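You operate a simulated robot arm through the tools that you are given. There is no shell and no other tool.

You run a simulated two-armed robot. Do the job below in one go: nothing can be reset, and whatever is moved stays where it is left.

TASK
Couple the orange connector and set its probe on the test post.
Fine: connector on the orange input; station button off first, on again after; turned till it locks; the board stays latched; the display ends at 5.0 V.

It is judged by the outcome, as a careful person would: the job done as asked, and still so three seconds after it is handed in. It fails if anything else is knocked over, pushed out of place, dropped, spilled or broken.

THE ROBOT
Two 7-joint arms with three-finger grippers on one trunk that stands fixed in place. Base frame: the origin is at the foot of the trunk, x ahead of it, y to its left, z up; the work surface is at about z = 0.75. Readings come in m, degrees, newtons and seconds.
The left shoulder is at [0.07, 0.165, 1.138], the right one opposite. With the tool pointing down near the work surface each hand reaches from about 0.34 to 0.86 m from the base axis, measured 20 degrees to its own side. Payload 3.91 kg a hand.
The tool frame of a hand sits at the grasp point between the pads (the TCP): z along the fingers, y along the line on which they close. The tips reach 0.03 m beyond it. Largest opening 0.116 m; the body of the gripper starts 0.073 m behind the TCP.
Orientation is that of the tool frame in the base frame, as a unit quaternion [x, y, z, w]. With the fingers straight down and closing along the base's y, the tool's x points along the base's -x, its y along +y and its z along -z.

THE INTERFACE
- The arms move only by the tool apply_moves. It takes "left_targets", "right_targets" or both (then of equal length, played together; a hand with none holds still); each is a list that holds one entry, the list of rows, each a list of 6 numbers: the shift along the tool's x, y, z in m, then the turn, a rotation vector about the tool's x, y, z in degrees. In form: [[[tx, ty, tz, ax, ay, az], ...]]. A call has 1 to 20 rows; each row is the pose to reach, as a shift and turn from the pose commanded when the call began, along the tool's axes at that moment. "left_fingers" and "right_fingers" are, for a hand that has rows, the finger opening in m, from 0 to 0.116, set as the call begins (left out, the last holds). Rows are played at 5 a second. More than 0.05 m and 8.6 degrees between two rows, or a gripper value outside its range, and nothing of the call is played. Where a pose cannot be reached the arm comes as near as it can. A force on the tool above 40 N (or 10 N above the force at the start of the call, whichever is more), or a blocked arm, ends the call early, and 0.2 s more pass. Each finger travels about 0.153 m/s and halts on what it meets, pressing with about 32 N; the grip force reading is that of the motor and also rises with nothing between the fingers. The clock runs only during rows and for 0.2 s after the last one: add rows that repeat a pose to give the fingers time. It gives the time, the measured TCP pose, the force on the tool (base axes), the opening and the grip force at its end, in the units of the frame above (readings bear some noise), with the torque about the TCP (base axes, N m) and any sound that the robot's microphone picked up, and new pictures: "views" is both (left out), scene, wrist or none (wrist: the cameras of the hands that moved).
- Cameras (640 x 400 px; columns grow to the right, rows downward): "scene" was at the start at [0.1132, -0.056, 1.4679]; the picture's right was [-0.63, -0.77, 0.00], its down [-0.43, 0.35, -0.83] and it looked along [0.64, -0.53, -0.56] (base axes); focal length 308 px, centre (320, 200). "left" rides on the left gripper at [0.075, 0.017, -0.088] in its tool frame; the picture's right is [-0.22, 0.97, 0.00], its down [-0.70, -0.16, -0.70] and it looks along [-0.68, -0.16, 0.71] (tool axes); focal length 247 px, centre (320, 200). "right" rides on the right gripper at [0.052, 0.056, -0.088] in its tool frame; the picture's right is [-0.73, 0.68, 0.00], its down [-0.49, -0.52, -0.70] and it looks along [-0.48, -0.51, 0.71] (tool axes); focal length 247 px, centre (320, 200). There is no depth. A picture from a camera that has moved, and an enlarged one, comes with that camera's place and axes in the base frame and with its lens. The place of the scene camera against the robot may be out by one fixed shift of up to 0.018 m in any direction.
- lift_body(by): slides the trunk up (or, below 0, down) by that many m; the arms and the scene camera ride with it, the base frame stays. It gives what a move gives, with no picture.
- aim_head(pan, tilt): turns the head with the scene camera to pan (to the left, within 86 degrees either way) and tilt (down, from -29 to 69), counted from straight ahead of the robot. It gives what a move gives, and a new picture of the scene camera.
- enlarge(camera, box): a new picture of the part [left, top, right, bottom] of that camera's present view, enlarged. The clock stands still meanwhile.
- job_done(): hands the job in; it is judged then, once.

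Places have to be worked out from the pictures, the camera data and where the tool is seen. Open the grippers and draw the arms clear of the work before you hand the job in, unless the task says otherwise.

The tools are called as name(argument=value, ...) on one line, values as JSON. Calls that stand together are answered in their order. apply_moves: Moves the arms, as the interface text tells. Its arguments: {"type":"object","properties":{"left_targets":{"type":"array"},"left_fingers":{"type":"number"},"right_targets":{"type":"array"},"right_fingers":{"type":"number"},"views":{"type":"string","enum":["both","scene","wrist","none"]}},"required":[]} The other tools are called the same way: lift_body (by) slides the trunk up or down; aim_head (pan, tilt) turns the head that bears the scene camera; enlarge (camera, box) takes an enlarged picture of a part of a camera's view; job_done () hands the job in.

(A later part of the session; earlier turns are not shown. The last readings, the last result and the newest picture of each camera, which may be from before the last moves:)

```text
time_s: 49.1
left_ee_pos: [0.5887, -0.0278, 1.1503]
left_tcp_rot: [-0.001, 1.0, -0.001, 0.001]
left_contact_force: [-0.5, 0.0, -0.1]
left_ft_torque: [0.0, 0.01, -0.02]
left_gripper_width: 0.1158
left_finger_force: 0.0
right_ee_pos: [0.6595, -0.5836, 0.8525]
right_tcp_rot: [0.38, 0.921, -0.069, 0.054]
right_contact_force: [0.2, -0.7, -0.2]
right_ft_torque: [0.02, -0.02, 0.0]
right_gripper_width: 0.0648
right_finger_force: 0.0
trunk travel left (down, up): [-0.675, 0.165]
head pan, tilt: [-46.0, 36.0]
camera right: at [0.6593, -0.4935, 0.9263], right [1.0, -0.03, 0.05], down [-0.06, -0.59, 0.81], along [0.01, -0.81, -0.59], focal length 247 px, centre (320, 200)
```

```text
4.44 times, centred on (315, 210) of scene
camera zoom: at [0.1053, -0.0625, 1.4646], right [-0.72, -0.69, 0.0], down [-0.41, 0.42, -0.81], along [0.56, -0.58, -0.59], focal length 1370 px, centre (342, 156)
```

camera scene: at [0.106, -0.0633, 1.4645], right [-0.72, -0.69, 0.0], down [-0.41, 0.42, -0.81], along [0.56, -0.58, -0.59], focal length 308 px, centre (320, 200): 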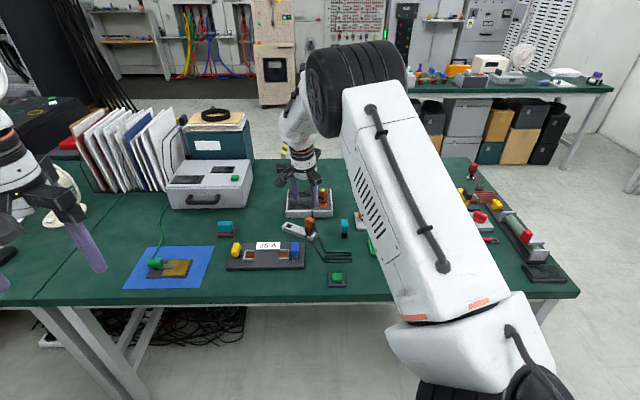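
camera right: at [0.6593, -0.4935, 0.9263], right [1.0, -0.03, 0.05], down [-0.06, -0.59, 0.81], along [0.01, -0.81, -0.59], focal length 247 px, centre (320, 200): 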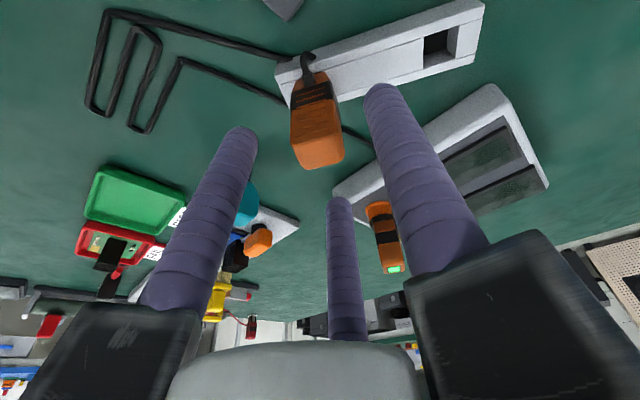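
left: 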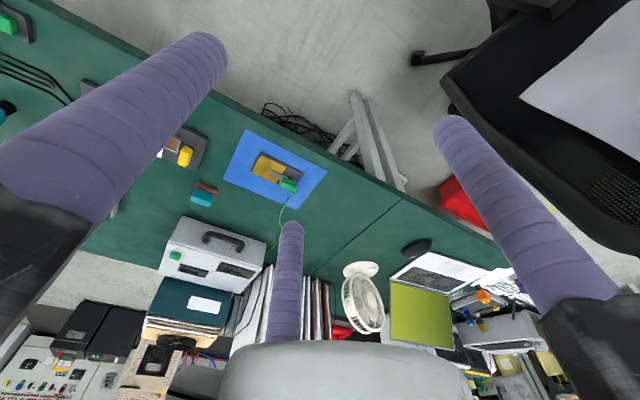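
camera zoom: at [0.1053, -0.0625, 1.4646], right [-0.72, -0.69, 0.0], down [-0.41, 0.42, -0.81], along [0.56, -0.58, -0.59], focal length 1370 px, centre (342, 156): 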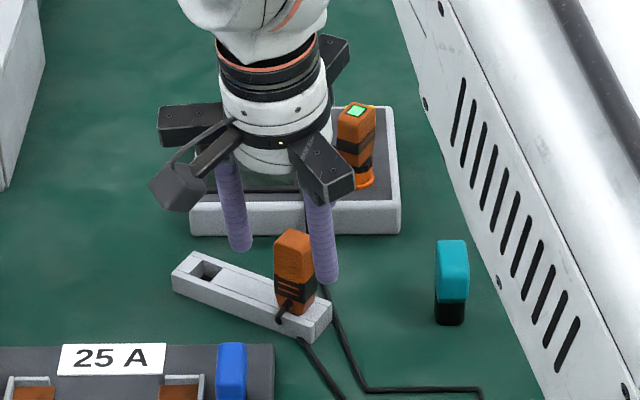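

The handle is centred laterally under the TCP. I'll descend the last 30 mm and close on it.

apply_moves(right_targets=[[[0.0023, 0.0013, 0.0148, 0, 0, 0], [0.0045, 0.0026, 0.0295, 0, 0, 0], [0.0045, 0.0026, 0.0295, 0, 0, 0]]], right_fingers=0.065, views="wrist")

apply_moves(right_targets=[[[0, 0, 0, 0, 0, 0], [0, 0, 0, 0, 0, 0], [0, 0, 0, 0, 0, 0], [0, 0, 0, 0, 0, 0]]], right_fingers=0.0, views="wrist")

enlarge(camera="right", box=[220, 40, 420, 200])

enlarge(camera="scene", box=[275, 165, 355, 255])

```text
time_s: 49.9
left_ee_pos: [0.5896, -0.0275, 1.1499]
left_tcp_rot: [-0.002, 1.0, -0.001, 0.001]
left_contact_force: [-0.1, -0.3, 0.8]
left_ft_torque: [0.01, -0.01, -0.01]
left_gripper_width: 0.1158
left_finger_force: 0.1
right_ee_pos: [0.6572, -0.583, 0.8226]
right_tcp_rot: [0.381, 0.92, -0.069, 0.054]
right_contact_force: [-0.6, -0.7, 1.1]
right_ft_torque: [-0.02, 0.01, 0.0]
right_gripper_width: 0.0653
right_finger_force: 0.0
trunk travel left (down, up): [-0.675, 0.165]
head pan, tilt: [-46.0, 36.0]
camera right: at [0.6572, -0.4939, 0.8959], right [1.0, -0.03, 0.05], down [-0.06, -0.59, 0.81], along [0.01, -0.81, -0.59], focal length 247 px, centre (320, 200)
```

right: 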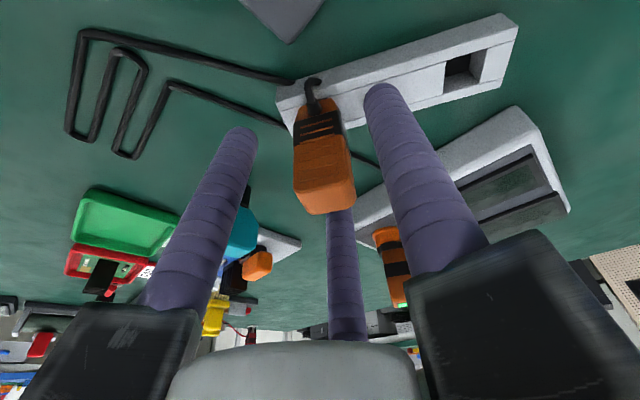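

```text
time_s: 50.9
left_ee_pos: [0.5905, -0.0274, 1.1491]
left_tcp_rot: [-0.002, 1.0, 0.0, 0.0]
left_contact_force: [0.2, 0.5, 0.7]
left_ft_torque: [-0.01, -0.04, 0.04]
left_gripper_width: 0.1163
left_finger_force: 0.0
right_ee_pos: [0.6589, -0.5833, 0.8218]
right_tcp_rot: [0.381, 0.92, -0.069, 0.053]
right_contact_force: [0.4, -0.1, -0.8]
right_ft_torque: [-0.01, -0.03, 0.01]
right_gripper_width: 0.0305
right_finger_force: 31.8
trunk travel left (down, up): [-0.675, 0.165]
head pan, tilt: [-46.0, 36.0]
camera right: at [0.6573, -0.4941, 0.8957], right [1.0, -0.03, 0.05], down [-0.06, -0.59, 0.81], along [0.0, -0.81, -0.59], focal length 247 px, centre (320, 200)
```

right: 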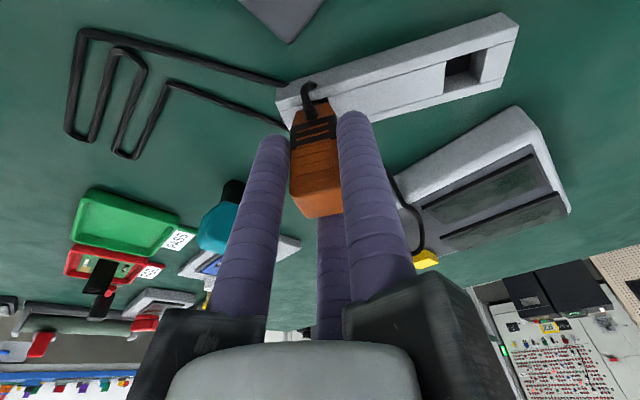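

```text
2.50 times, centred on (320, 120) of right
camera zoom: at [0.6573, -0.4941, 0.8957], right [1.0, -0.03, 0.05], down [-0.06, -0.59, 0.81], along [0.0, -0.81, -0.59], focal length 617 px, centre (320, 400)
```

zoom: 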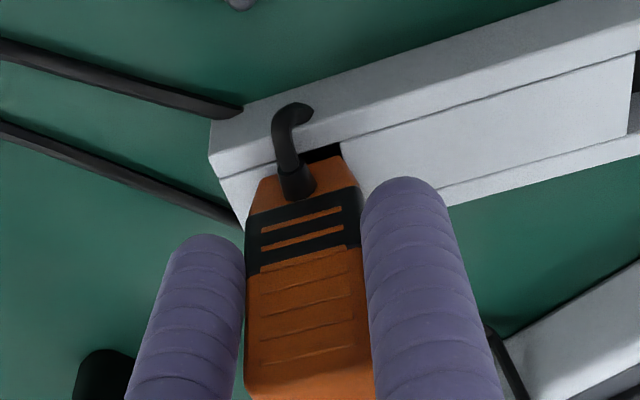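

```text
4.44 times, centred on (315, 210) of scene
camera zoom: at [0.1055, -0.0627, 1.4646], right [-0.72, -0.69, 0.0], down [-0.41, 0.42, -0.81], along [0.56, -0.58, -0.59], focal length 1370 px, centre (342, 156)
```

zoom: 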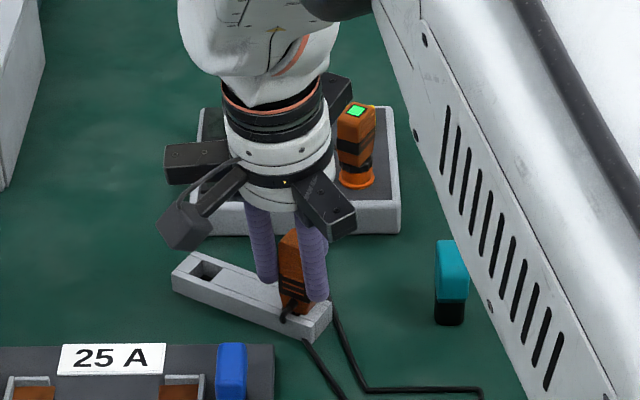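

The probe is gripped at an opening of 30.5 mm. I'll lift it straight up 10 cm and check how it hangs.

apply_moves(right_targets=[[[-0.0008, -0.0004, -0.0049, 0, 0, 0], [-0.0015, -0.0009, -0.0098, 0, 0, 0], [-0.0038, -0.0022, -0.0246, 0, 0, 0], [-0.0075, -0.0043, -0.0492, 0, 0, 0], [-0.0113, -0.0065, -0.0739, 0, 0, 0], [-0.015, -0.0087, -0.0985, 0, 0, 0], [-0.015, -0.0087, -0.0985, 0, 0, 0]]], right_fingers=0.0, views="both")

enlarge(camera="right", box=[240, 40, 400, 200])

enlarge(camera="scene", box=[275, 165, 355, 255])

```text
time_s: 52.5
left_ee_pos: [0.5898, -0.028, 1.1496]
left_tcp_rot: [0.0, 1.0, -0.001, 0.0]
left_contact_force: [-0.4, -0.2, 0.1]
left_ft_torque: [0.0, -0.01, 0.0]
left_gripper_width: 0.1161
left_finger_force: 0.0
right_ee_pos: [0.6576, -0.5844, 0.9228]
right_tcp_rot: [0.381, 0.92, -0.069, 0.052]
right_contact_force: [0.0, -0.8, 0.0]
right_ft_torque: [0.0, 0.02, 0.02]
right_gripper_width: 0.0304
right_finger_force: 31.6
trunk travel left (down, up): [-0.675, 0.165]
head pan, tilt: [-46.0, 36.0]
camera scene: at [0.106, -0.063, 1.4645], right [-0.72, -0.69, 0.0], down [-0.41, 0.42, -0.81], along [0.56, -0.58, -0.59], focal length 308 px, centre (320, 200)
camera right: at [0.657, -0.4942, 0.9964], right [1.0, -0.03, 0.05], down [-0.06, -0.59, 0.81], along [0.0, -0.81, -0.59], focal length 247 px, centre (320, 200)
```

scene: 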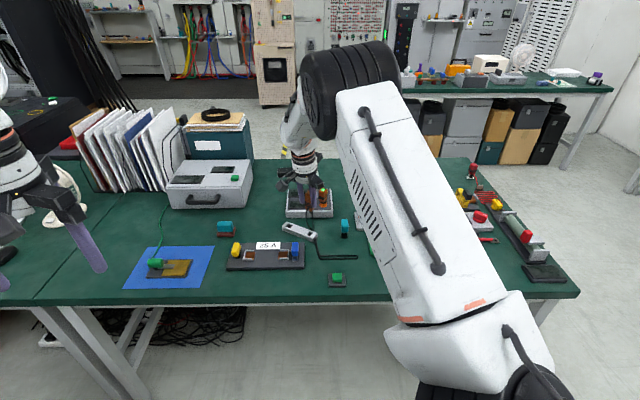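
right: 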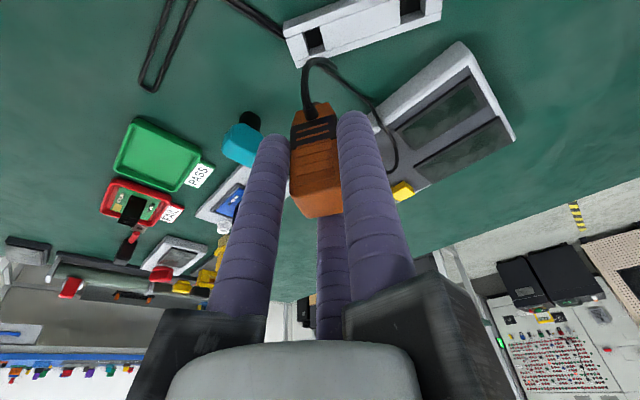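

```text
2.50 times, centred on (320, 120) of right
camera zoom: at [0.657, -0.4942, 0.9964], right [1.0, -0.03, 0.05], down [-0.06, -0.59, 0.81], along [0.0, -0.81, -0.59], focal length 617 px, centre (320, 400)
```

zoom: 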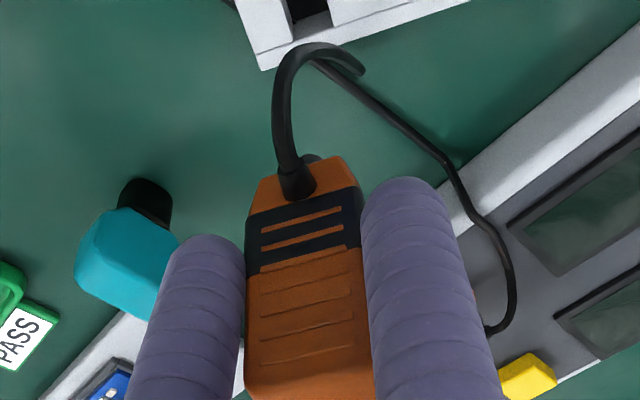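

```text
4.44 times, centred on (315, 210) of scene
camera zoom: at [0.106, -0.063, 1.4645], right [-0.72, -0.69, 0.0], down [-0.41, 0.42, -0.81], along [0.56, -0.58, -0.59], focal length 1370 px, centre (342, 156)
```

zoom: 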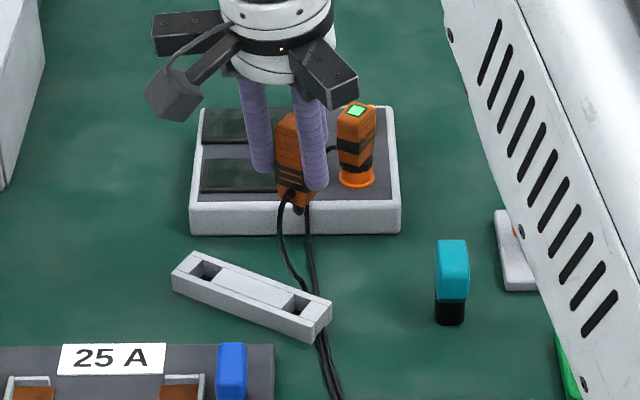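

The probe hangs straight with its dark tip just below the handle. From the wrist views I put the white test post's ring at about (0.486, -0.871, 0.778). I'll carry the probe there at a safe height.

apply_moves(right_targets=[[[-0.0076, -0.0323, 0.0038, 0, 0, 0], [-0.0153, -0.0647, 0.0075, 0, 0, 0], [-0.0229, -0.097, 0.0113, 0, 0, 0], [-0.0305, -0.1294, 0.015, 0, 0, 0], [-0.0382, -0.1617, 0.0188, 0, 0, 0], [-0.0458, -0.1941, 0.0226, 0, 0, 0], [-0.0534, -0.2264, 0.0263, 0, 0, 0], [-0.061, -0.2588, 0.0301, 0, 0, 0], [-0.0687, -0.2911, 0.0338, 0, 0, 0], [-0.0763, -0.3235, 0.0376, 0, 0, 0], [-0.0763, -0.3235, 0.0376, 0, 0, 0]]], right_fingers=0.0, views="both")

enlarge(camera="right", box=[220, 0, 420, 200])

enlarge(camera="scene", box=[340, 150, 460, 260])

```text
time_s: 54.9
left_ee_pos: [0.5895, -0.0269, 1.1489]
left_tcp_rot: [-0.001, 1.0, 0.001, 0.0]
left_contact_force: [0.4, -0.5, -0.3]
left_ft_torque: [-0.03, -0.01, -0.01]
left_gripper_width: 0.116
left_finger_force: 0.0
right_ee_pos: [0.4871, -0.8707, 0.9261]
right_tcp_rot: [0.381, 0.921, -0.069, 0.053]
right_contact_force: [0.6, 0.4, -0.8]
right_ft_torque: [-0.01, -0.03, 0.01]
right_gripper_width: 0.0306
right_finger_force: 31.8
trunk travel left (down, up): [-0.675, 0.165]
head pan, tilt: [-46.0, 36.0]
camera scene: at [0.1059, -0.062, 1.4646], right [-0.72, -0.69, 0.0], down [-0.41, 0.42, -0.81], along [0.56, -0.58, -0.59], focal length 308 px, centre (320, 200)
camera right: at [0.4861, -0.7805, 1.0008], right [1.0, -0.03, 0.05], down [-0.06, -0.59, 0.81], along [0.01, -0.81, -0.59], focal length 247 px, centre (320, 200)
```

scene: 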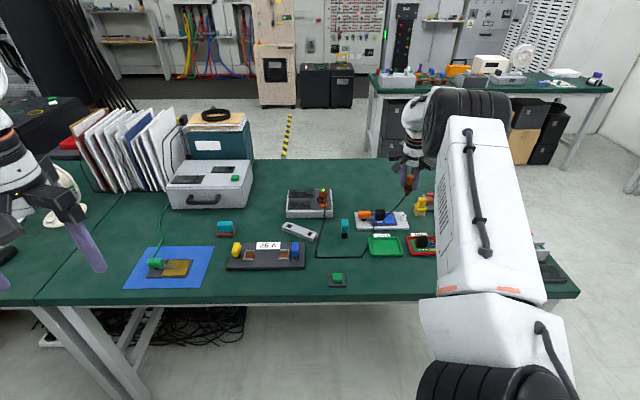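
right: 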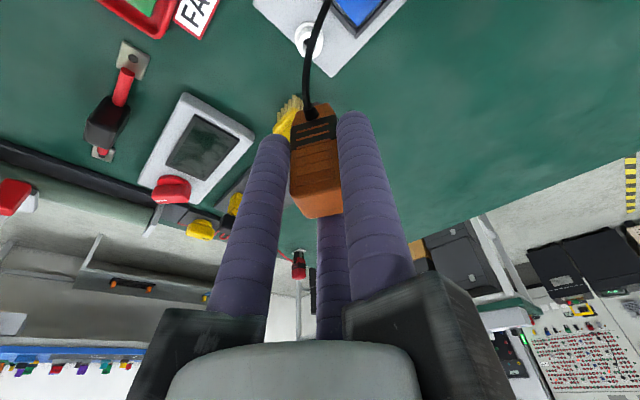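

```text
2.00 times, centred on (320, 100) of right
camera zoom: at [0.4861, -0.7805, 1.0008], right [1.0, -0.03, 0.05], down [-0.06, -0.59, 0.81], along [0.01, -0.81, -0.59], focal length 494 px, centre (320, 400)
```

zoom: 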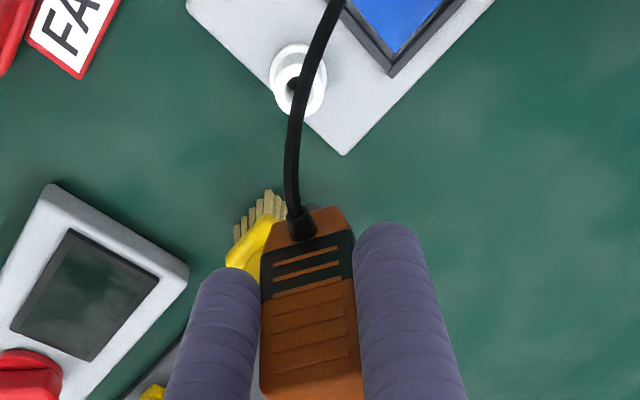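

```text
3.64 times, centred on (400, 205) of scene
camera zoom: at [0.1059, -0.062, 1.4646], right [-0.72, -0.69, 0.0], down [-0.41, 0.42, -0.81], along [0.56, -0.58, -0.59], focal length 1121 px, centre (29, 182)
```

zoom: 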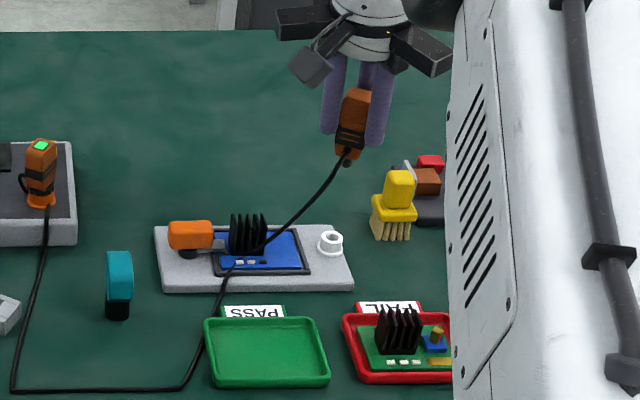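

The post ring shows at about (0.486, -0.869) from here, and a brush stands about 7 cm beyond it. I'll zoom in to find the probe tip in both views.

enlarge(camera="right", box=[280, 10, 360, 110])

enlarge(camera="scene", box=[395, 165, 445, 215])

```text
4.00 times, centred on (320, 60) of right
camera zoom: at [0.4861, -0.7805, 1.0008], right [1.0, -0.03, 0.05], down [-0.06, -0.59, 0.81], along [0.01, -0.81, -0.59], focal length 988 px, centre (320, 760)
```

zoom: 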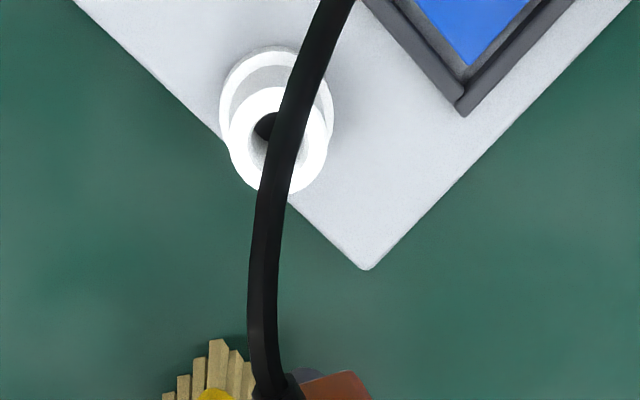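

```text
8.00 times, centred on (420, 190) of scene
camera zoom: at [0.1059, -0.062, 1.4646], right [-0.72, -0.69, 0.0], down [-0.41, 0.42, -0.81], along [0.56, -0.58, -0.59], focal length 2465 px, centre (-480, 280)
```

zoom: 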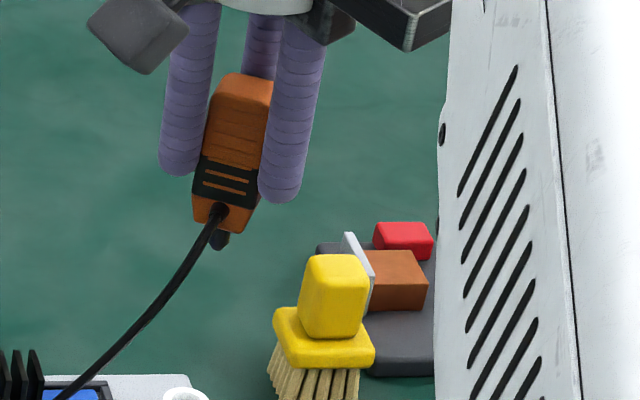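

The tip is about 60 mm below the TCP, around z 0.866, and within 2-3 mm of the post axis. I'll shift slightly and descend 65 mm to just above the ring, then check again.

apply_moves(right_targets=[[[0.003, 0.0016, 0.016, 0, 0, 0], [0.006, 0.0032, 0.0318, 0, 0, 0], [0.009, 0.0048, 0.0478, 0, 0, 0], [0.012, 0.0064, 0.0637, 0, 0, 0], [0.012, 0.0064, 0.0637, 0, 0, 0]]], right_fingers=0.0, views="both")

enlarge(camera="right", box=[270, 40, 370, 140])

enlarge(camera="scene", box=[385, 175, 435, 225])

```text
time_s: 56.1
left_ee_pos: [0.5893, -0.0261, 1.1483]
left_tcp_rot: [-0.001, 1.0, 0.0, 0.001]
left_contact_force: [-0.4, 0.5, 0.3]
left_ft_torque: [0.0, 0.02, 0.02]
left_gripper_width: 0.116
left_finger_force: 0.0
right_ee_pos: [0.4842, -0.8688, 0.858]
right_tcp_rot: [0.381, 0.92, -0.069, 0.054]
right_contact_force: [-0.1, 0.3, 0.3]
right_ft_torque: [0.01, 0.03, -0.03]
right_gripper_width: 0.0307
right_finger_force: 32.3
trunk travel left (down, up): [-0.675, 0.165]
head pan, tilt: [-46.0, 36.0]
camera scene: at [0.1052, -0.0624, 1.4646], right [-0.72, -0.69, 0.0], down [-0.41, 0.42, -0.81], along [0.56, -0.58, -0.59], focal length 308 px, centre (320, 200)
camera right: at [0.4835, -0.7788, 0.9317], right [1.0, -0.03, 0.05], down [-0.06, -0.59, 0.81], along [0.01, -0.81, -0.59], focal length 247 px, centre (320, 200)
```

scene: 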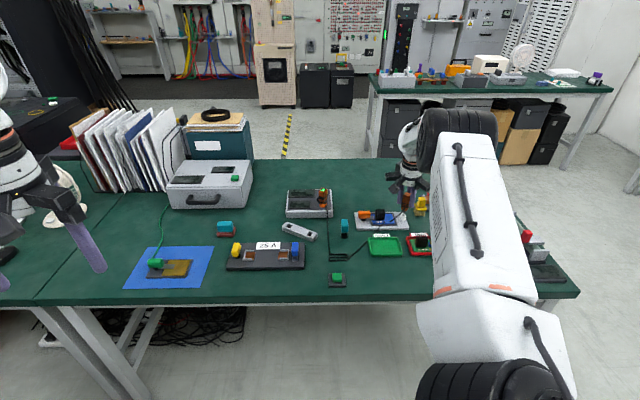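
right: 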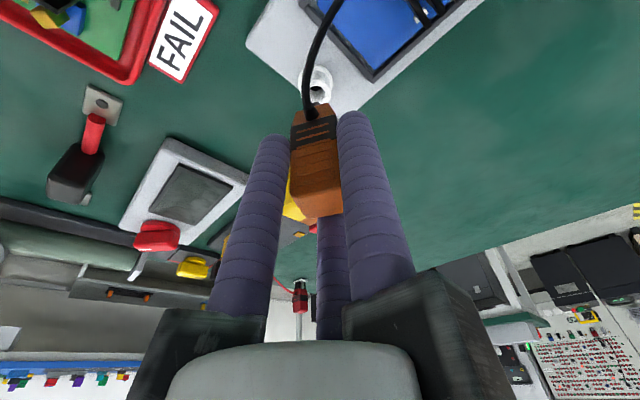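

```text
4.00 times, centred on (320, 90) of right
camera zoom: at [0.4835, -0.7788, 0.9317], right [1.0, -0.03, 0.05], down [-0.06, -0.59, 0.81], along [0.01, -0.81, -0.59], focal length 988 px, centre (320, 640)
```

zoom: 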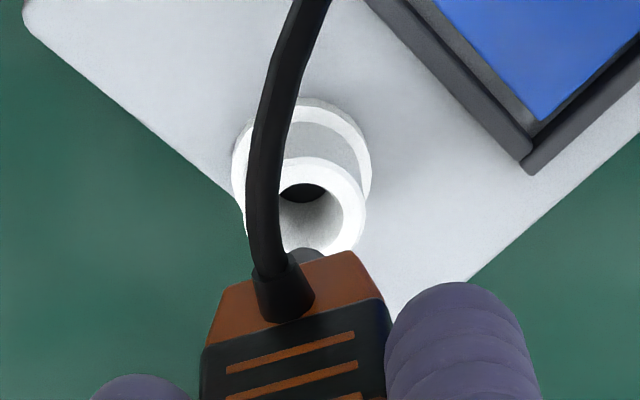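

```text
8.00 times, centred on (410, 200) of scene
camera zoom: at [0.1052, -0.0624, 1.4646], right [-0.72, -0.69, 0.0], down [-0.41, 0.42, -0.81], along [0.56, -0.58, -0.59], focal length 2465 px, centre (-400, 200)
```

zoom: 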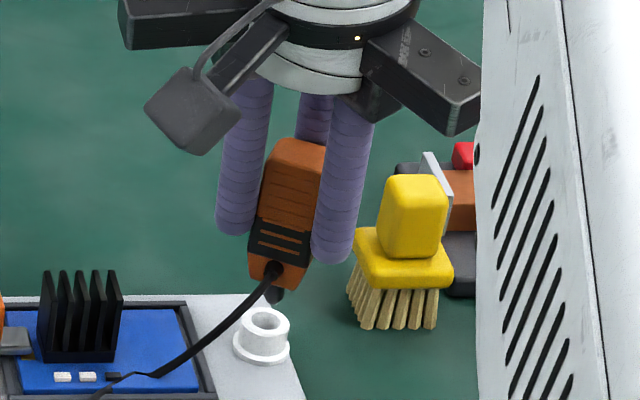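

The probe tip is about 11 mm above the post ring. Both views together say it needs about +3 mm in y. I'll apply that, lower 8 mm and check again.

apply_moves(right_targets=[[[0.0015, 0.0018, 0.003, 0, 0, 0], [0.003, 0.0032, 0.0074, 0, 0, 0], [0.003, 0.0032, 0.0074, 0, 0, 0]]], right_fingers=0.0, views="wrist")

enlarge(camera="right", box=[280, 50, 360, 130])

enlarge(camera="scene", box=[390, 190, 430, 230])

```text
time_s: 56.9
left_ee_pos: [0.5906, -0.0276, 1.1492]
left_tcp_rot: [0.0, 1.0, 0.001, 0.0]
left_contact_force: [-0.2, -0.3, -0.4]
left_ft_torque: [0.02, -0.01, 0.0]
left_gripper_width: 0.116
left_finger_force: 0.1
right_ee_pos: [0.4849, -0.8646, 0.8504]
right_tcp_rot: [0.381, 0.92, -0.069, 0.054]
right_contact_force: [-0.7, -0.2, 0.6]
right_ft_torque: [0.01, -0.05, 0.01]
right_gripper_width: 0.0304
right_finger_force: 31.9
trunk travel left (down, up): [-0.675, 0.165]
head pan, tilt: [-46.0, 36.0]
camera right: at [0.4836, -0.7757, 0.9247], right [1.0, -0.03, 0.05], down [-0.06, -0.59, 0.81], along [0.0, -0.81, -0.59], focal length 247 px, centre (320, 200)
```

right: 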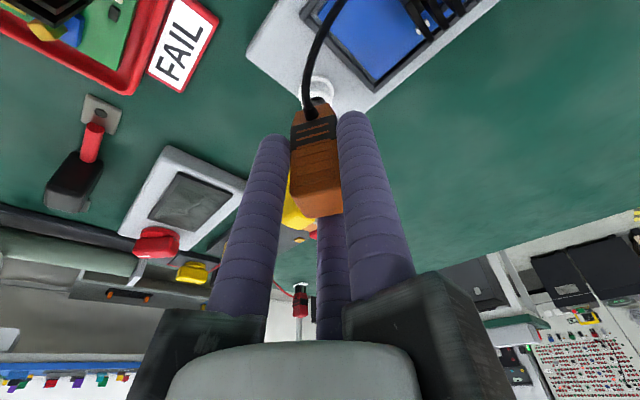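

```text
5.00 times, centred on (320, 90) of right
camera zoom: at [0.4836, -0.7757, 0.9247], right [1.0, -0.03, 0.05], down [-0.06, -0.59, 0.81], along [0.0, -0.81, -0.59], focal length 1235 px, centre (320, 750)
```

zoom: 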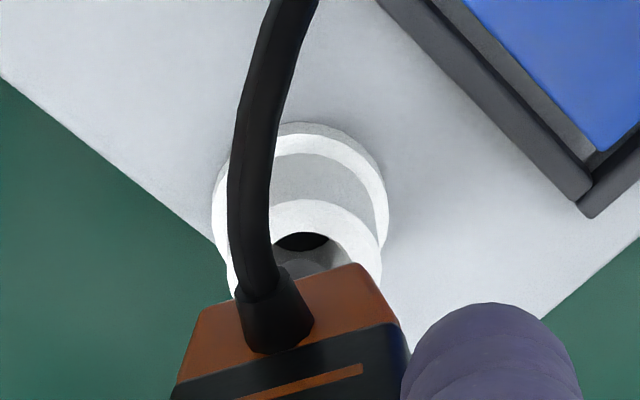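

```text
10.00 times, centred on (410, 210) of scene
camera zoom: at [0.1055, -0.0629, 1.4645], right [-0.72, -0.69, 0.0], down [-0.41, 0.42, -0.81], along [0.56, -0.58, -0.59], focal length 3082 px, centre (-580, 100)
```

zoom: 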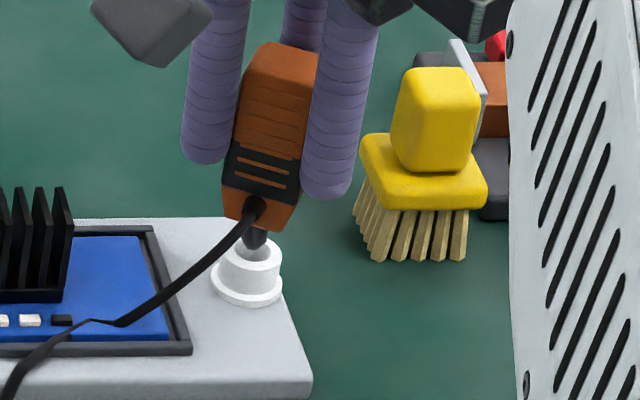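

The probe tip is now right at the ring opening and aligned in both views. I'll lower it in 2 mm steps and watch the force.

apply_moves(right_targets=[[[0.0003, 0.0002, 0.002, 0, 0, 0], [0.0006, 0.0003, 0.0039, 0, 0, 0], [0.0009, 0.0005, 0.0059, 0, 0, 0], [0.0012, 0.0007, 0.0079, 0, 0, 0]]], right_fingers=0.0, views="wrist")

enlarge(camera="right", box=[280, 50, 360, 130])

enlarge(camera="scene", box=[390, 190, 430, 230])

```text
time_s: 57.9
left_ee_pos: [0.5899, -0.0275, 1.1494]
left_tcp_rot: [-0.002, 1.0, 0.0, 0.001]
left_contact_force: [0.1, -0.4, 0.0]
left_ft_torque: [-0.01, 0.01, 0.01]
left_gripper_width: 0.116
left_finger_force: 0.0
right_ee_pos: [0.485, -0.8666, 0.8439]
right_tcp_rot: [0.381, 0.92, -0.07, 0.054]
right_contact_force: [1.7, -2.6, 2.9]
right_ft_torque: [-0.19, -0.13, 0.02]
right_gripper_width: 0.0309
right_finger_force: 31.8
trunk travel left (down, up): [-0.675, 0.165]
head pan, tilt: [-46.0, 36.0]
camera right: at [0.484, -0.776, 0.9181], right [1.0, -0.03, 0.05], down [-0.06, -0.58, 0.81], along [0.01, -0.81, -0.59], focal length 247 px, centre (320, 200)
```

right: 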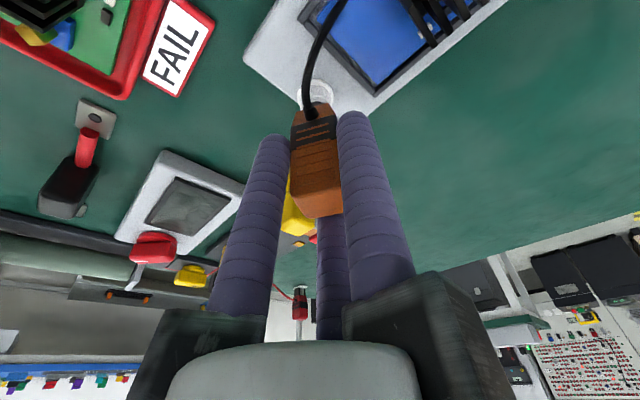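

```text
5.00 times, centred on (320, 90) of right
camera zoom: at [0.484, -0.776, 0.9181], right [1.0, -0.03, 0.05], down [-0.06, -0.58, 0.81], along [0.01, -0.81, -0.59], focal length 1235 px, centre (320, 750)
```

zoom: 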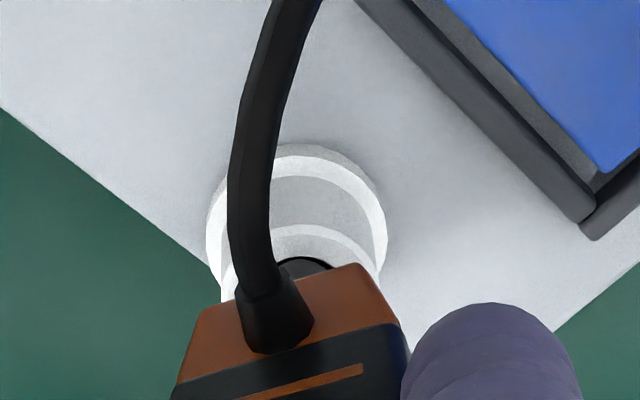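

```text
10.00 times, centred on (410, 210) of scene
camera zoom: at [0.1054, -0.0626, 1.4647], right [-0.72, -0.69, 0.0], down [-0.41, 0.42, -0.81], along [0.56, -0.58, -0.59], focal length 3082 px, centre (-580, 100)
```

zoom: 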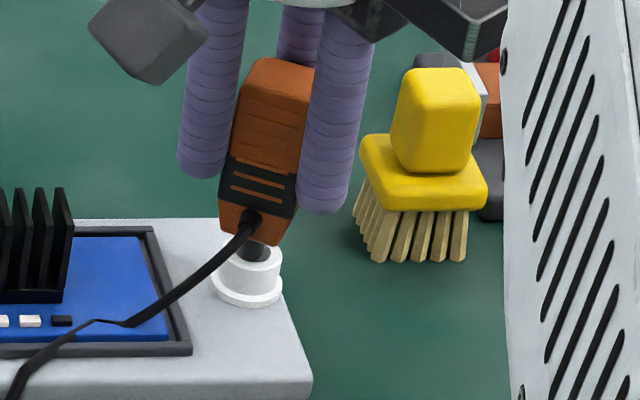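

The tip has entered the ring with light side contact. I'll nudge +1 mm in x to centre it and keep lowering gently.

apply_moves(right_targets=[[[-0.0008, 0.0007, 0.0, 0, 0, 0], [-0.0005, 0.0009, 0.002, 0, 0, 0], [-0.0002, 0.001, 0.0039, 0, 0, 0], [0.0001, 0.0012, 0.0059, 0, 0, 0]]], right_fingers=0.0, views="wrist")

enlarge(camera="right", box=[280, 50, 360, 130])

enlarge(camera="scene", box=[390, 190, 430, 230])

```text
time_s: 58.9
left_ee_pos: [0.5908, -0.0299, 1.1488]
left_tcp_rot: [0.0, 1.0, 0.001, 0.0]
left_contact_force: [-0.2, -0.3, -0.5]
left_ft_torque: [0.04, -0.03, 0.0]
left_gripper_width: 0.1163
left_finger_force: 0.1
right_ee_pos: [0.4847, -0.8669, 0.8342]
right_tcp_rot: [0.381, 0.92, -0.068, 0.052]
right_contact_force: [2.0, -9.1, -2.5]
right_ft_torque: [-0.54, -0.1, -0.04]
right_gripper_width: 0.0306
right_finger_force: 32.5
trunk travel left (down, up): [-0.675, 0.165]
head pan, tilt: [-46.0, 36.0]
camera right: at [0.4848, -0.7775, 0.909], right [1.0, -0.03, 0.05], down [-0.06, -0.59, 0.81], along [0.0, -0.81, -0.59], focal length 247 px, centre (320, 200)
```

right: 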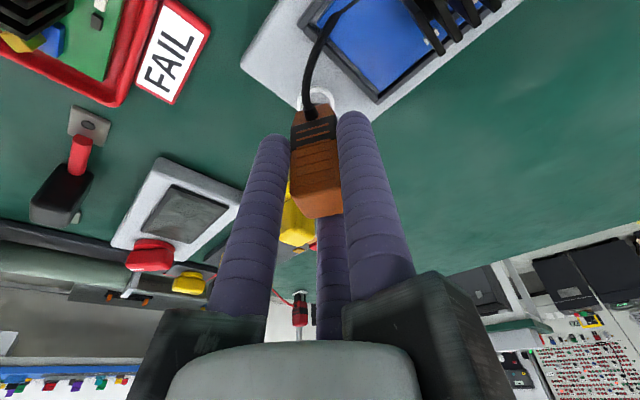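

```text
5.00 times, centred on (320, 90) of right
camera zoom: at [0.4848, -0.7775, 0.909], right [1.0, -0.03, 0.05], down [-0.06, -0.59, 0.81], along [0.0, -0.81, -0.59], focal length 1235 px, centre (320, 750)
```

zoom: 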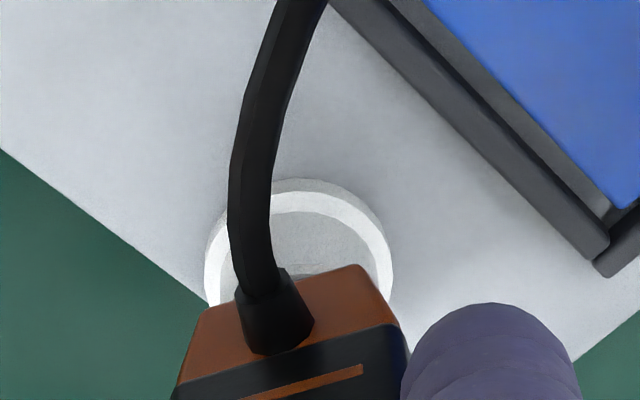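

```text
10.00 times, centred on (410, 210) of scene
camera zoom: at [0.1065, -0.0651, 1.4641], right [-0.72, -0.69, 0.0], down [-0.41, 0.42, -0.81], along [0.56, -0.58, -0.59], focal length 3082 px, centre (-580, 100)
```

zoom: 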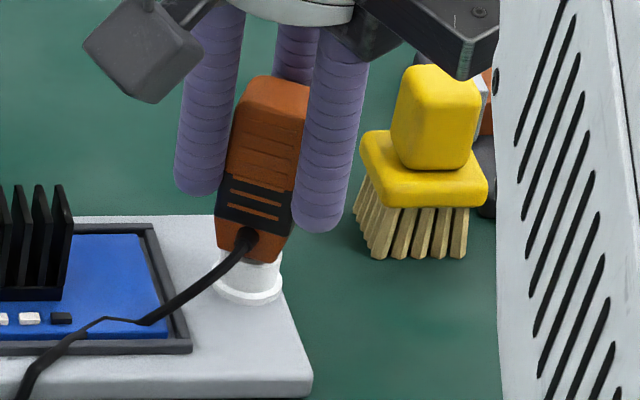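

The handle bottom now sits on the ring, and the tool is being drawn slightly down and toward -y, so the probe appears to have seated. I'll relieve the side load by about 1.5 mm and check the forces.

apply_moves(right_targets=[[[-0.0005, -0.0005, 0.0001, 0, 0, 0], [-0.001, -0.001, 0.0003, 0, 0, 0], [-0.001, -0.001, 0.0003, 0, 0, 0]]], right_fingers=0.0, views="wrist")

enlarge(camera="scene", box=[390, 190, 430, 230])

```text
time_s: 59.7
left_ee_pos: [0.5902, -0.0275, 1.1489]
left_tcp_rot: [-0.001, 1.0, 0.0, 0.0]
left_contact_force: [0.3, 0.0, -0.5]
left_ft_torque: [0.02, 0.01, 0.03]
left_gripper_width: 0.1163
left_finger_force: 0.0
right_ee_pos: [0.4861, -0.8673, 0.8365]
right_tcp_rot: [0.381, 0.92, -0.068, 0.053]
right_contact_force: [-1.2, -0.2, -0.6]
right_ft_torque: [-0.02, 0.06, 0.0]
right_gripper_width: 0.0305
right_finger_force: 31.4
trunk travel left (down, up): [-0.675, 0.165]
head pan, tilt: [-46.0, 36.0]
camera right: at [0.4852, -0.778, 0.911], right [1.0, -0.03, 0.05], down [-0.06, -0.59, 0.81], along [0.0, -0.81, -0.59], focal length 247 px, centre (320, 200)
```

right: 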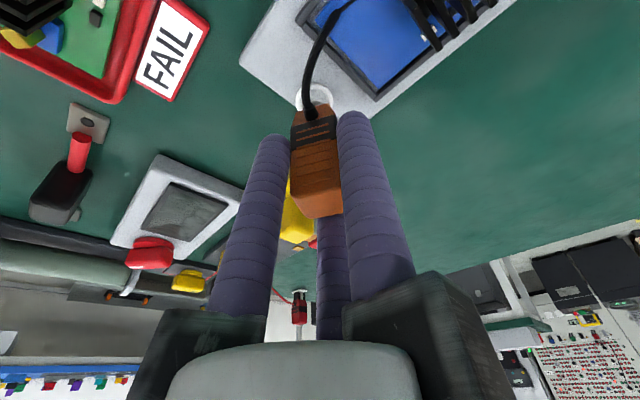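

```text
10.00 times, centred on (410, 210) of scene
camera zoom: at [0.1054, -0.0629, 1.4646], right [-0.72, -0.69, 0.0], down [-0.41, 0.42, -0.81], along [0.56, -0.58, -0.59], focal length 3082 px, centre (-580, 100)
```

zoom: 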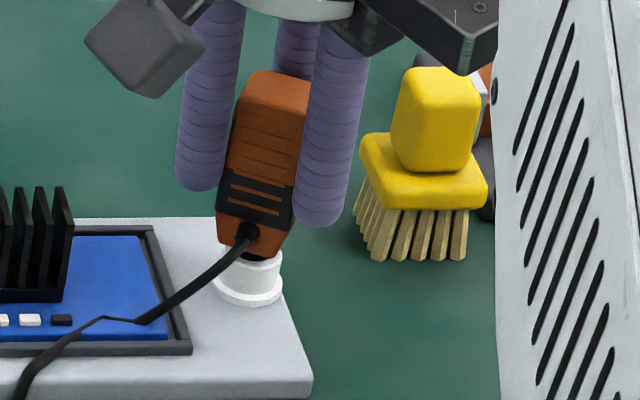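

Forces are near zero now, and a sliver of tip is still visible above the ring. I'll press down gently in 1 mm steps until it bottoms out.

apply_moves(right_targets=[[[0.0002, 0.0001, 0.001, 0, 0, 0], [0.0003, 0.0002, 0.002, 0, 0, 0], [0.0005, 0.0003, 0.003, 0, 0, 0], [0.0006, 0.0003, 0.0039, 0, 0, 0]]], right_fingers=0.0, views="wrist")

enlarge(camera="scene", box=[390, 190, 430, 230])

```text
time_s: 60.7
left_ee_pos: [0.5892, -0.0276, 1.1498]
left_tcp_rot: [0.0, 1.0, 0.0, 0.0]
left_contact_force: [-0.3, 0.2, -1.0]
left_ft_torque: [-0.01, 0.01, 0.0]
left_gripper_width: 0.1161
left_finger_force: 0.2
right_ee_pos: [0.4855, -0.8667, 0.8315]
right_tcp_rot: [0.381, 0.921, -0.069, 0.052]
right_contact_force: [1.0, -0.3, -0.5]
right_ft_torque: [-0.01, 0.02, -0.02]
right_gripper_width: 0.0306
right_finger_force: 31.9
trunk travel left (down, up): [-0.675, 0.165]
head pan, tilt: [-46.0, 36.0]
camera right: at [0.4848, -0.7776, 0.9065], right [1.0, -0.03, 0.05], down [-0.06, -0.59, 0.81], along [0.0, -0.81, -0.59], focal length 247 px, centre (320, 200)
```

right: 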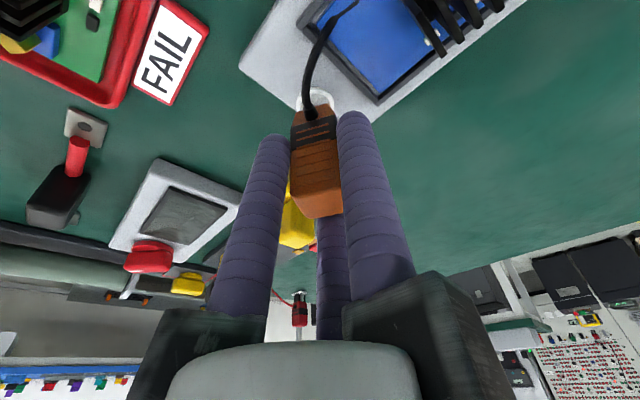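

```text
10.00 times, centred on (410, 210) of scene
camera zoom: at [0.1056, -0.063, 1.4645], right [-0.72, -0.69, 0.0], down [-0.41, 0.42, -0.81], along [0.56, -0.58, -0.59], focal length 3082 px, centre (-580, 100)
```

zoom: 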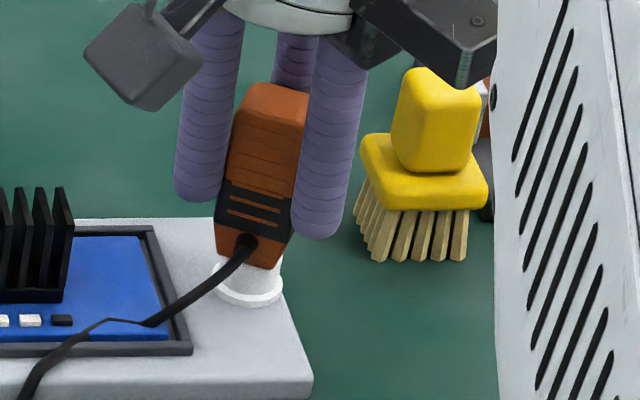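

Still no resistance. I'll keep pressing down in 1 mm steps.

apply_moves(right_targets=[[[0.0002, 0.0001, 0.001, 0, 0, 0], [0.0003, 0.0002, 0.002, 0, 0, 0], [0.0005, 0.0003, 0.003, 0, 0, 0], [0.0006, 0.0003, 0.0039, 0, 0, 0]]], right_fingers=0.0, views="wrist")

enlarge(camera="scene", box=[390, 190, 430, 230])

enlarge(camera="right", box=[280, 50, 360, 130])

```text
time_s: 61.7
left_ee_pos: [0.5885, -0.0271, 1.1493]
left_tcp_rot: [0.0, 1.0, -0.001, 0.001]
left_contact_force: [-0.2, -0.2, -0.7]
left_ft_torque: [-0.02, 0.01, -0.01]
left_gripper_width: 0.1161
left_finger_force: 0.0
right_ee_pos: [0.486, -0.8666, 0.8309]
right_tcp_rot: [0.381, 0.92, -0.069, 0.054]
right_contact_force: [-0.4, -1.1, 10.1]
right_ft_torque: [-0.02, 0.06, -0.01]
right_gripper_width: 0.0305
right_finger_force: 31.8
trunk travel left (down, up): [-0.675, 0.165]
head pan, tilt: [-46.0, 36.0]
camera right: at [0.4846, -0.7777, 0.9053], right [1.0, -0.03, 0.05], down [-0.06, -0.58, 0.81], along [0.01, -0.81, -0.59], focal length 247 px, centre (320, 200)
```

right: 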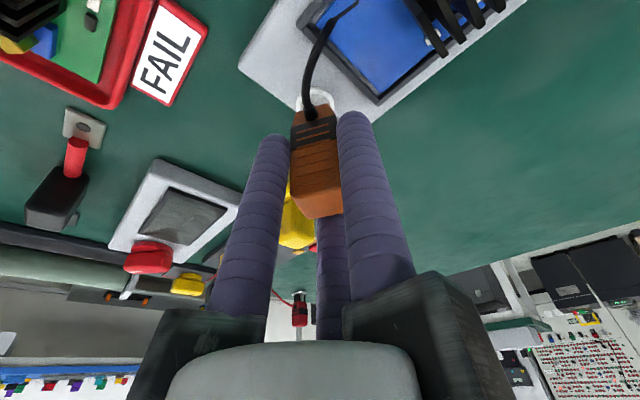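

```text
10.00 times, centred on (410, 210) of scene
camera zoom: at [0.1043, -0.0613, 1.4649], right [-0.72, -0.69, 0.0], down [-0.41, 0.42, -0.81], along [0.56, -0.58, -0.59], focal length 3082 px, centre (-580, 100)
```

zoom: 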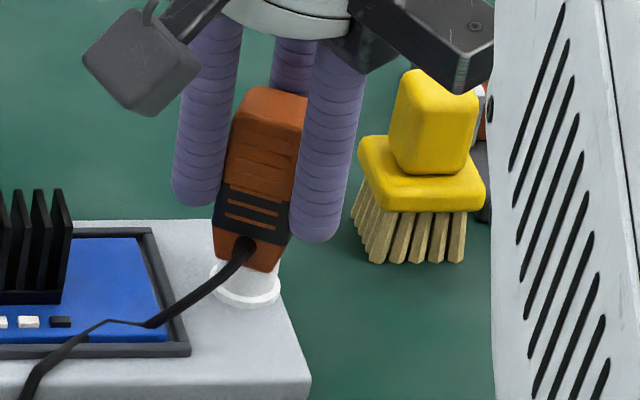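

```text
5.00 times, centred on (320, 90) of right
camera zoom: at [0.4846, -0.7777, 0.9053], right [1.0, -0.03, 0.05], down [-0.06, -0.58, 0.81], along [0.01, -0.81, -0.59], focal length 1235 px, centre (320, 750)
```

zoom: 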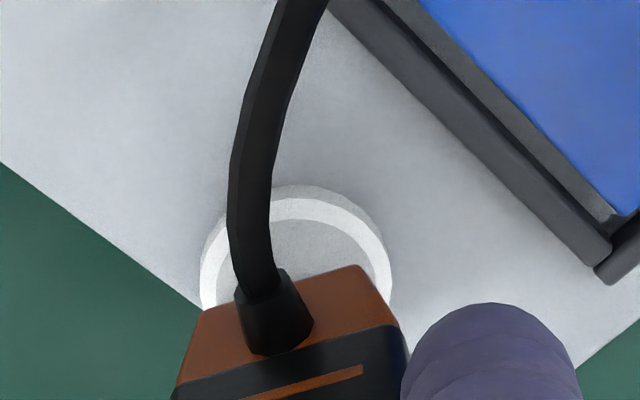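

The probe is bottomed on the post: 10 N straight up, no side load. I'll ease off 1.5 mm of preload, then open the fingers slightly to release it.

apply_moves(right_targets=[[[-0.0002, -0.0001, -0.0015, 0, 0, 0], [-0.0002, -0.0001, -0.0015, 0, 0, 0]]], right_fingers=0.0, views="none")

apply_moves(right_targets=[[[0, 0, 0, 0, 0, 0], [0, 0, 0, 0, 0, 0], [0, 0, 0, 0, 0, 0]]], right_fingers=0.05, views="both")

enlarge(camera="scene", box=[390, 190, 430, 230])

enlarge(camera="right", box=[240, 40, 400, 240])

```text
time_s: 62.3
left_ee_pos: [0.5891, -0.0264, 1.1492]
left_tcp_rot: [-0.001, 1.0, 0.0, 0.002]
left_contact_force: [0.8, -1.1, 0.4]
left_ft_torque: [0.01, 0.04, -0.03]
left_gripper_width: 0.1158
left_finger_force: 0.1
right_ee_pos: [0.4859, -0.8671, 0.8315]
right_tcp_rot: [0.382, 0.92, -0.07, 0.053]
right_contact_force: [1.4, -3.2, 8.6]
right_ft_torque: [-0.13, -0.03, 0.03]
right_gripper_width: 0.0305
right_finger_force: 31.9
trunk travel left (down, up): [-0.675, 0.165]
head pan, tilt: [-46.0, 36.0]
```

```text
time_s: 63.1
left_ee_pos: [0.5902, -0.028, 1.1493]
left_tcp_rot: [-0.001, 1.0, 0.0, 0.001]
left_contact_force: [-0.1, -0.4, 0.1]
left_ft_torque: [0.0, 0.03, 0.02]
left_gripper_width: 0.116
left_finger_force: 0.1
right_ee_pos: [0.4862, -0.8681, 0.8292]
right_tcp_rot: [0.381, 0.92, -0.068, 0.052]
right_contact_force: [-0.3, -0.2, 0.5]
right_ft_torque: [0.02, -0.05, -0.03]
right_gripper_width: 0.0502
right_finger_force: 0.0
trunk travel left (down, up): [-0.675, 0.165]
head pan, tilt: [-46.0, 36.0]
camera scene: at [0.1057, -0.0631, 1.4645], right [-0.72, -0.69, 0.0], down [-0.41, 0.42, -0.81], along [0.56, -0.58, -0.59], focal length 308 px, centre (320, 200)
camera right: at [0.485, -0.7779, 0.9037], right [1.0, -0.03, 0.05], down [-0.06, -0.59, 0.81], along [0.0, -0.81, -0.59], focal length 247 px, centre (320, 200)
```

scene: 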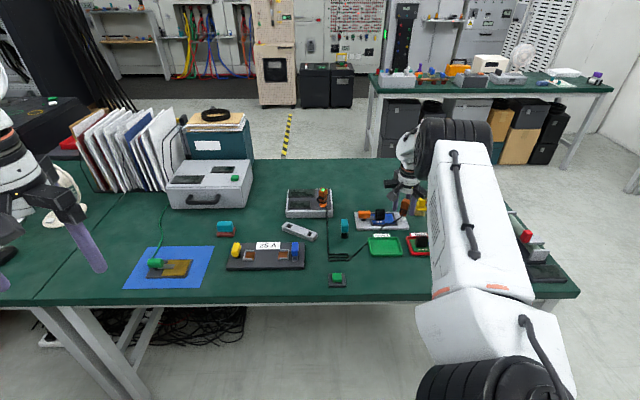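
right: 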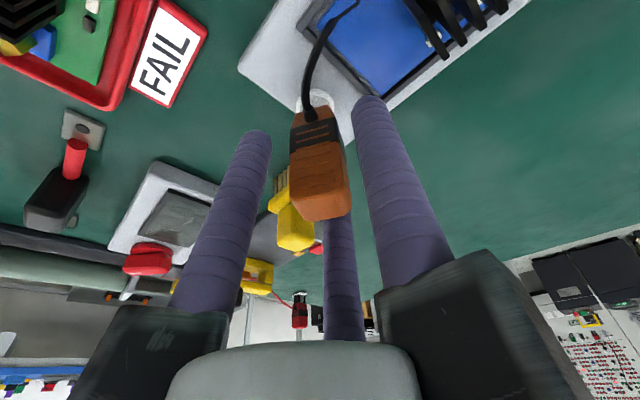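

```text
10.00 times, centred on (410, 210) of scene
camera zoom: at [0.1057, -0.0631, 1.4645], right [-0.72, -0.69, 0.0], down [-0.41, 0.42, -0.81], along [0.56, -0.58, -0.59], focal length 3082 px, centre (-580, 100)
```

zoom: 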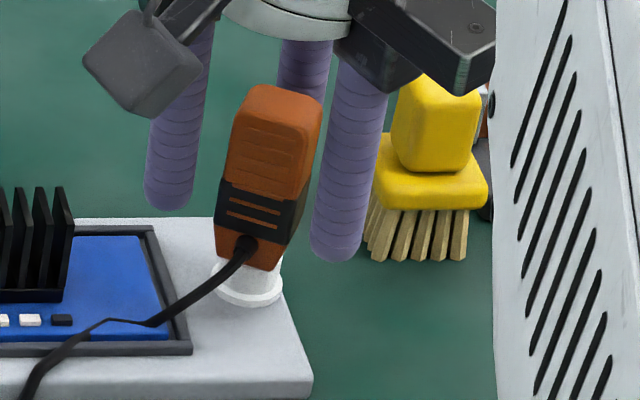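

```text
2.00 times, centred on (320, 140) of right
camera zoom: at [0.485, -0.7779, 0.9037], right [1.0, -0.03, 0.05], down [-0.06, -0.59, 0.81], along [0.0, -0.81, -0.59], focal length 494 px, centre (320, 320)
```

zoom: 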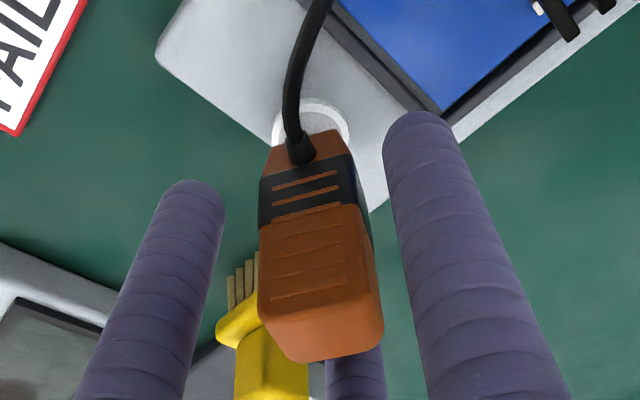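

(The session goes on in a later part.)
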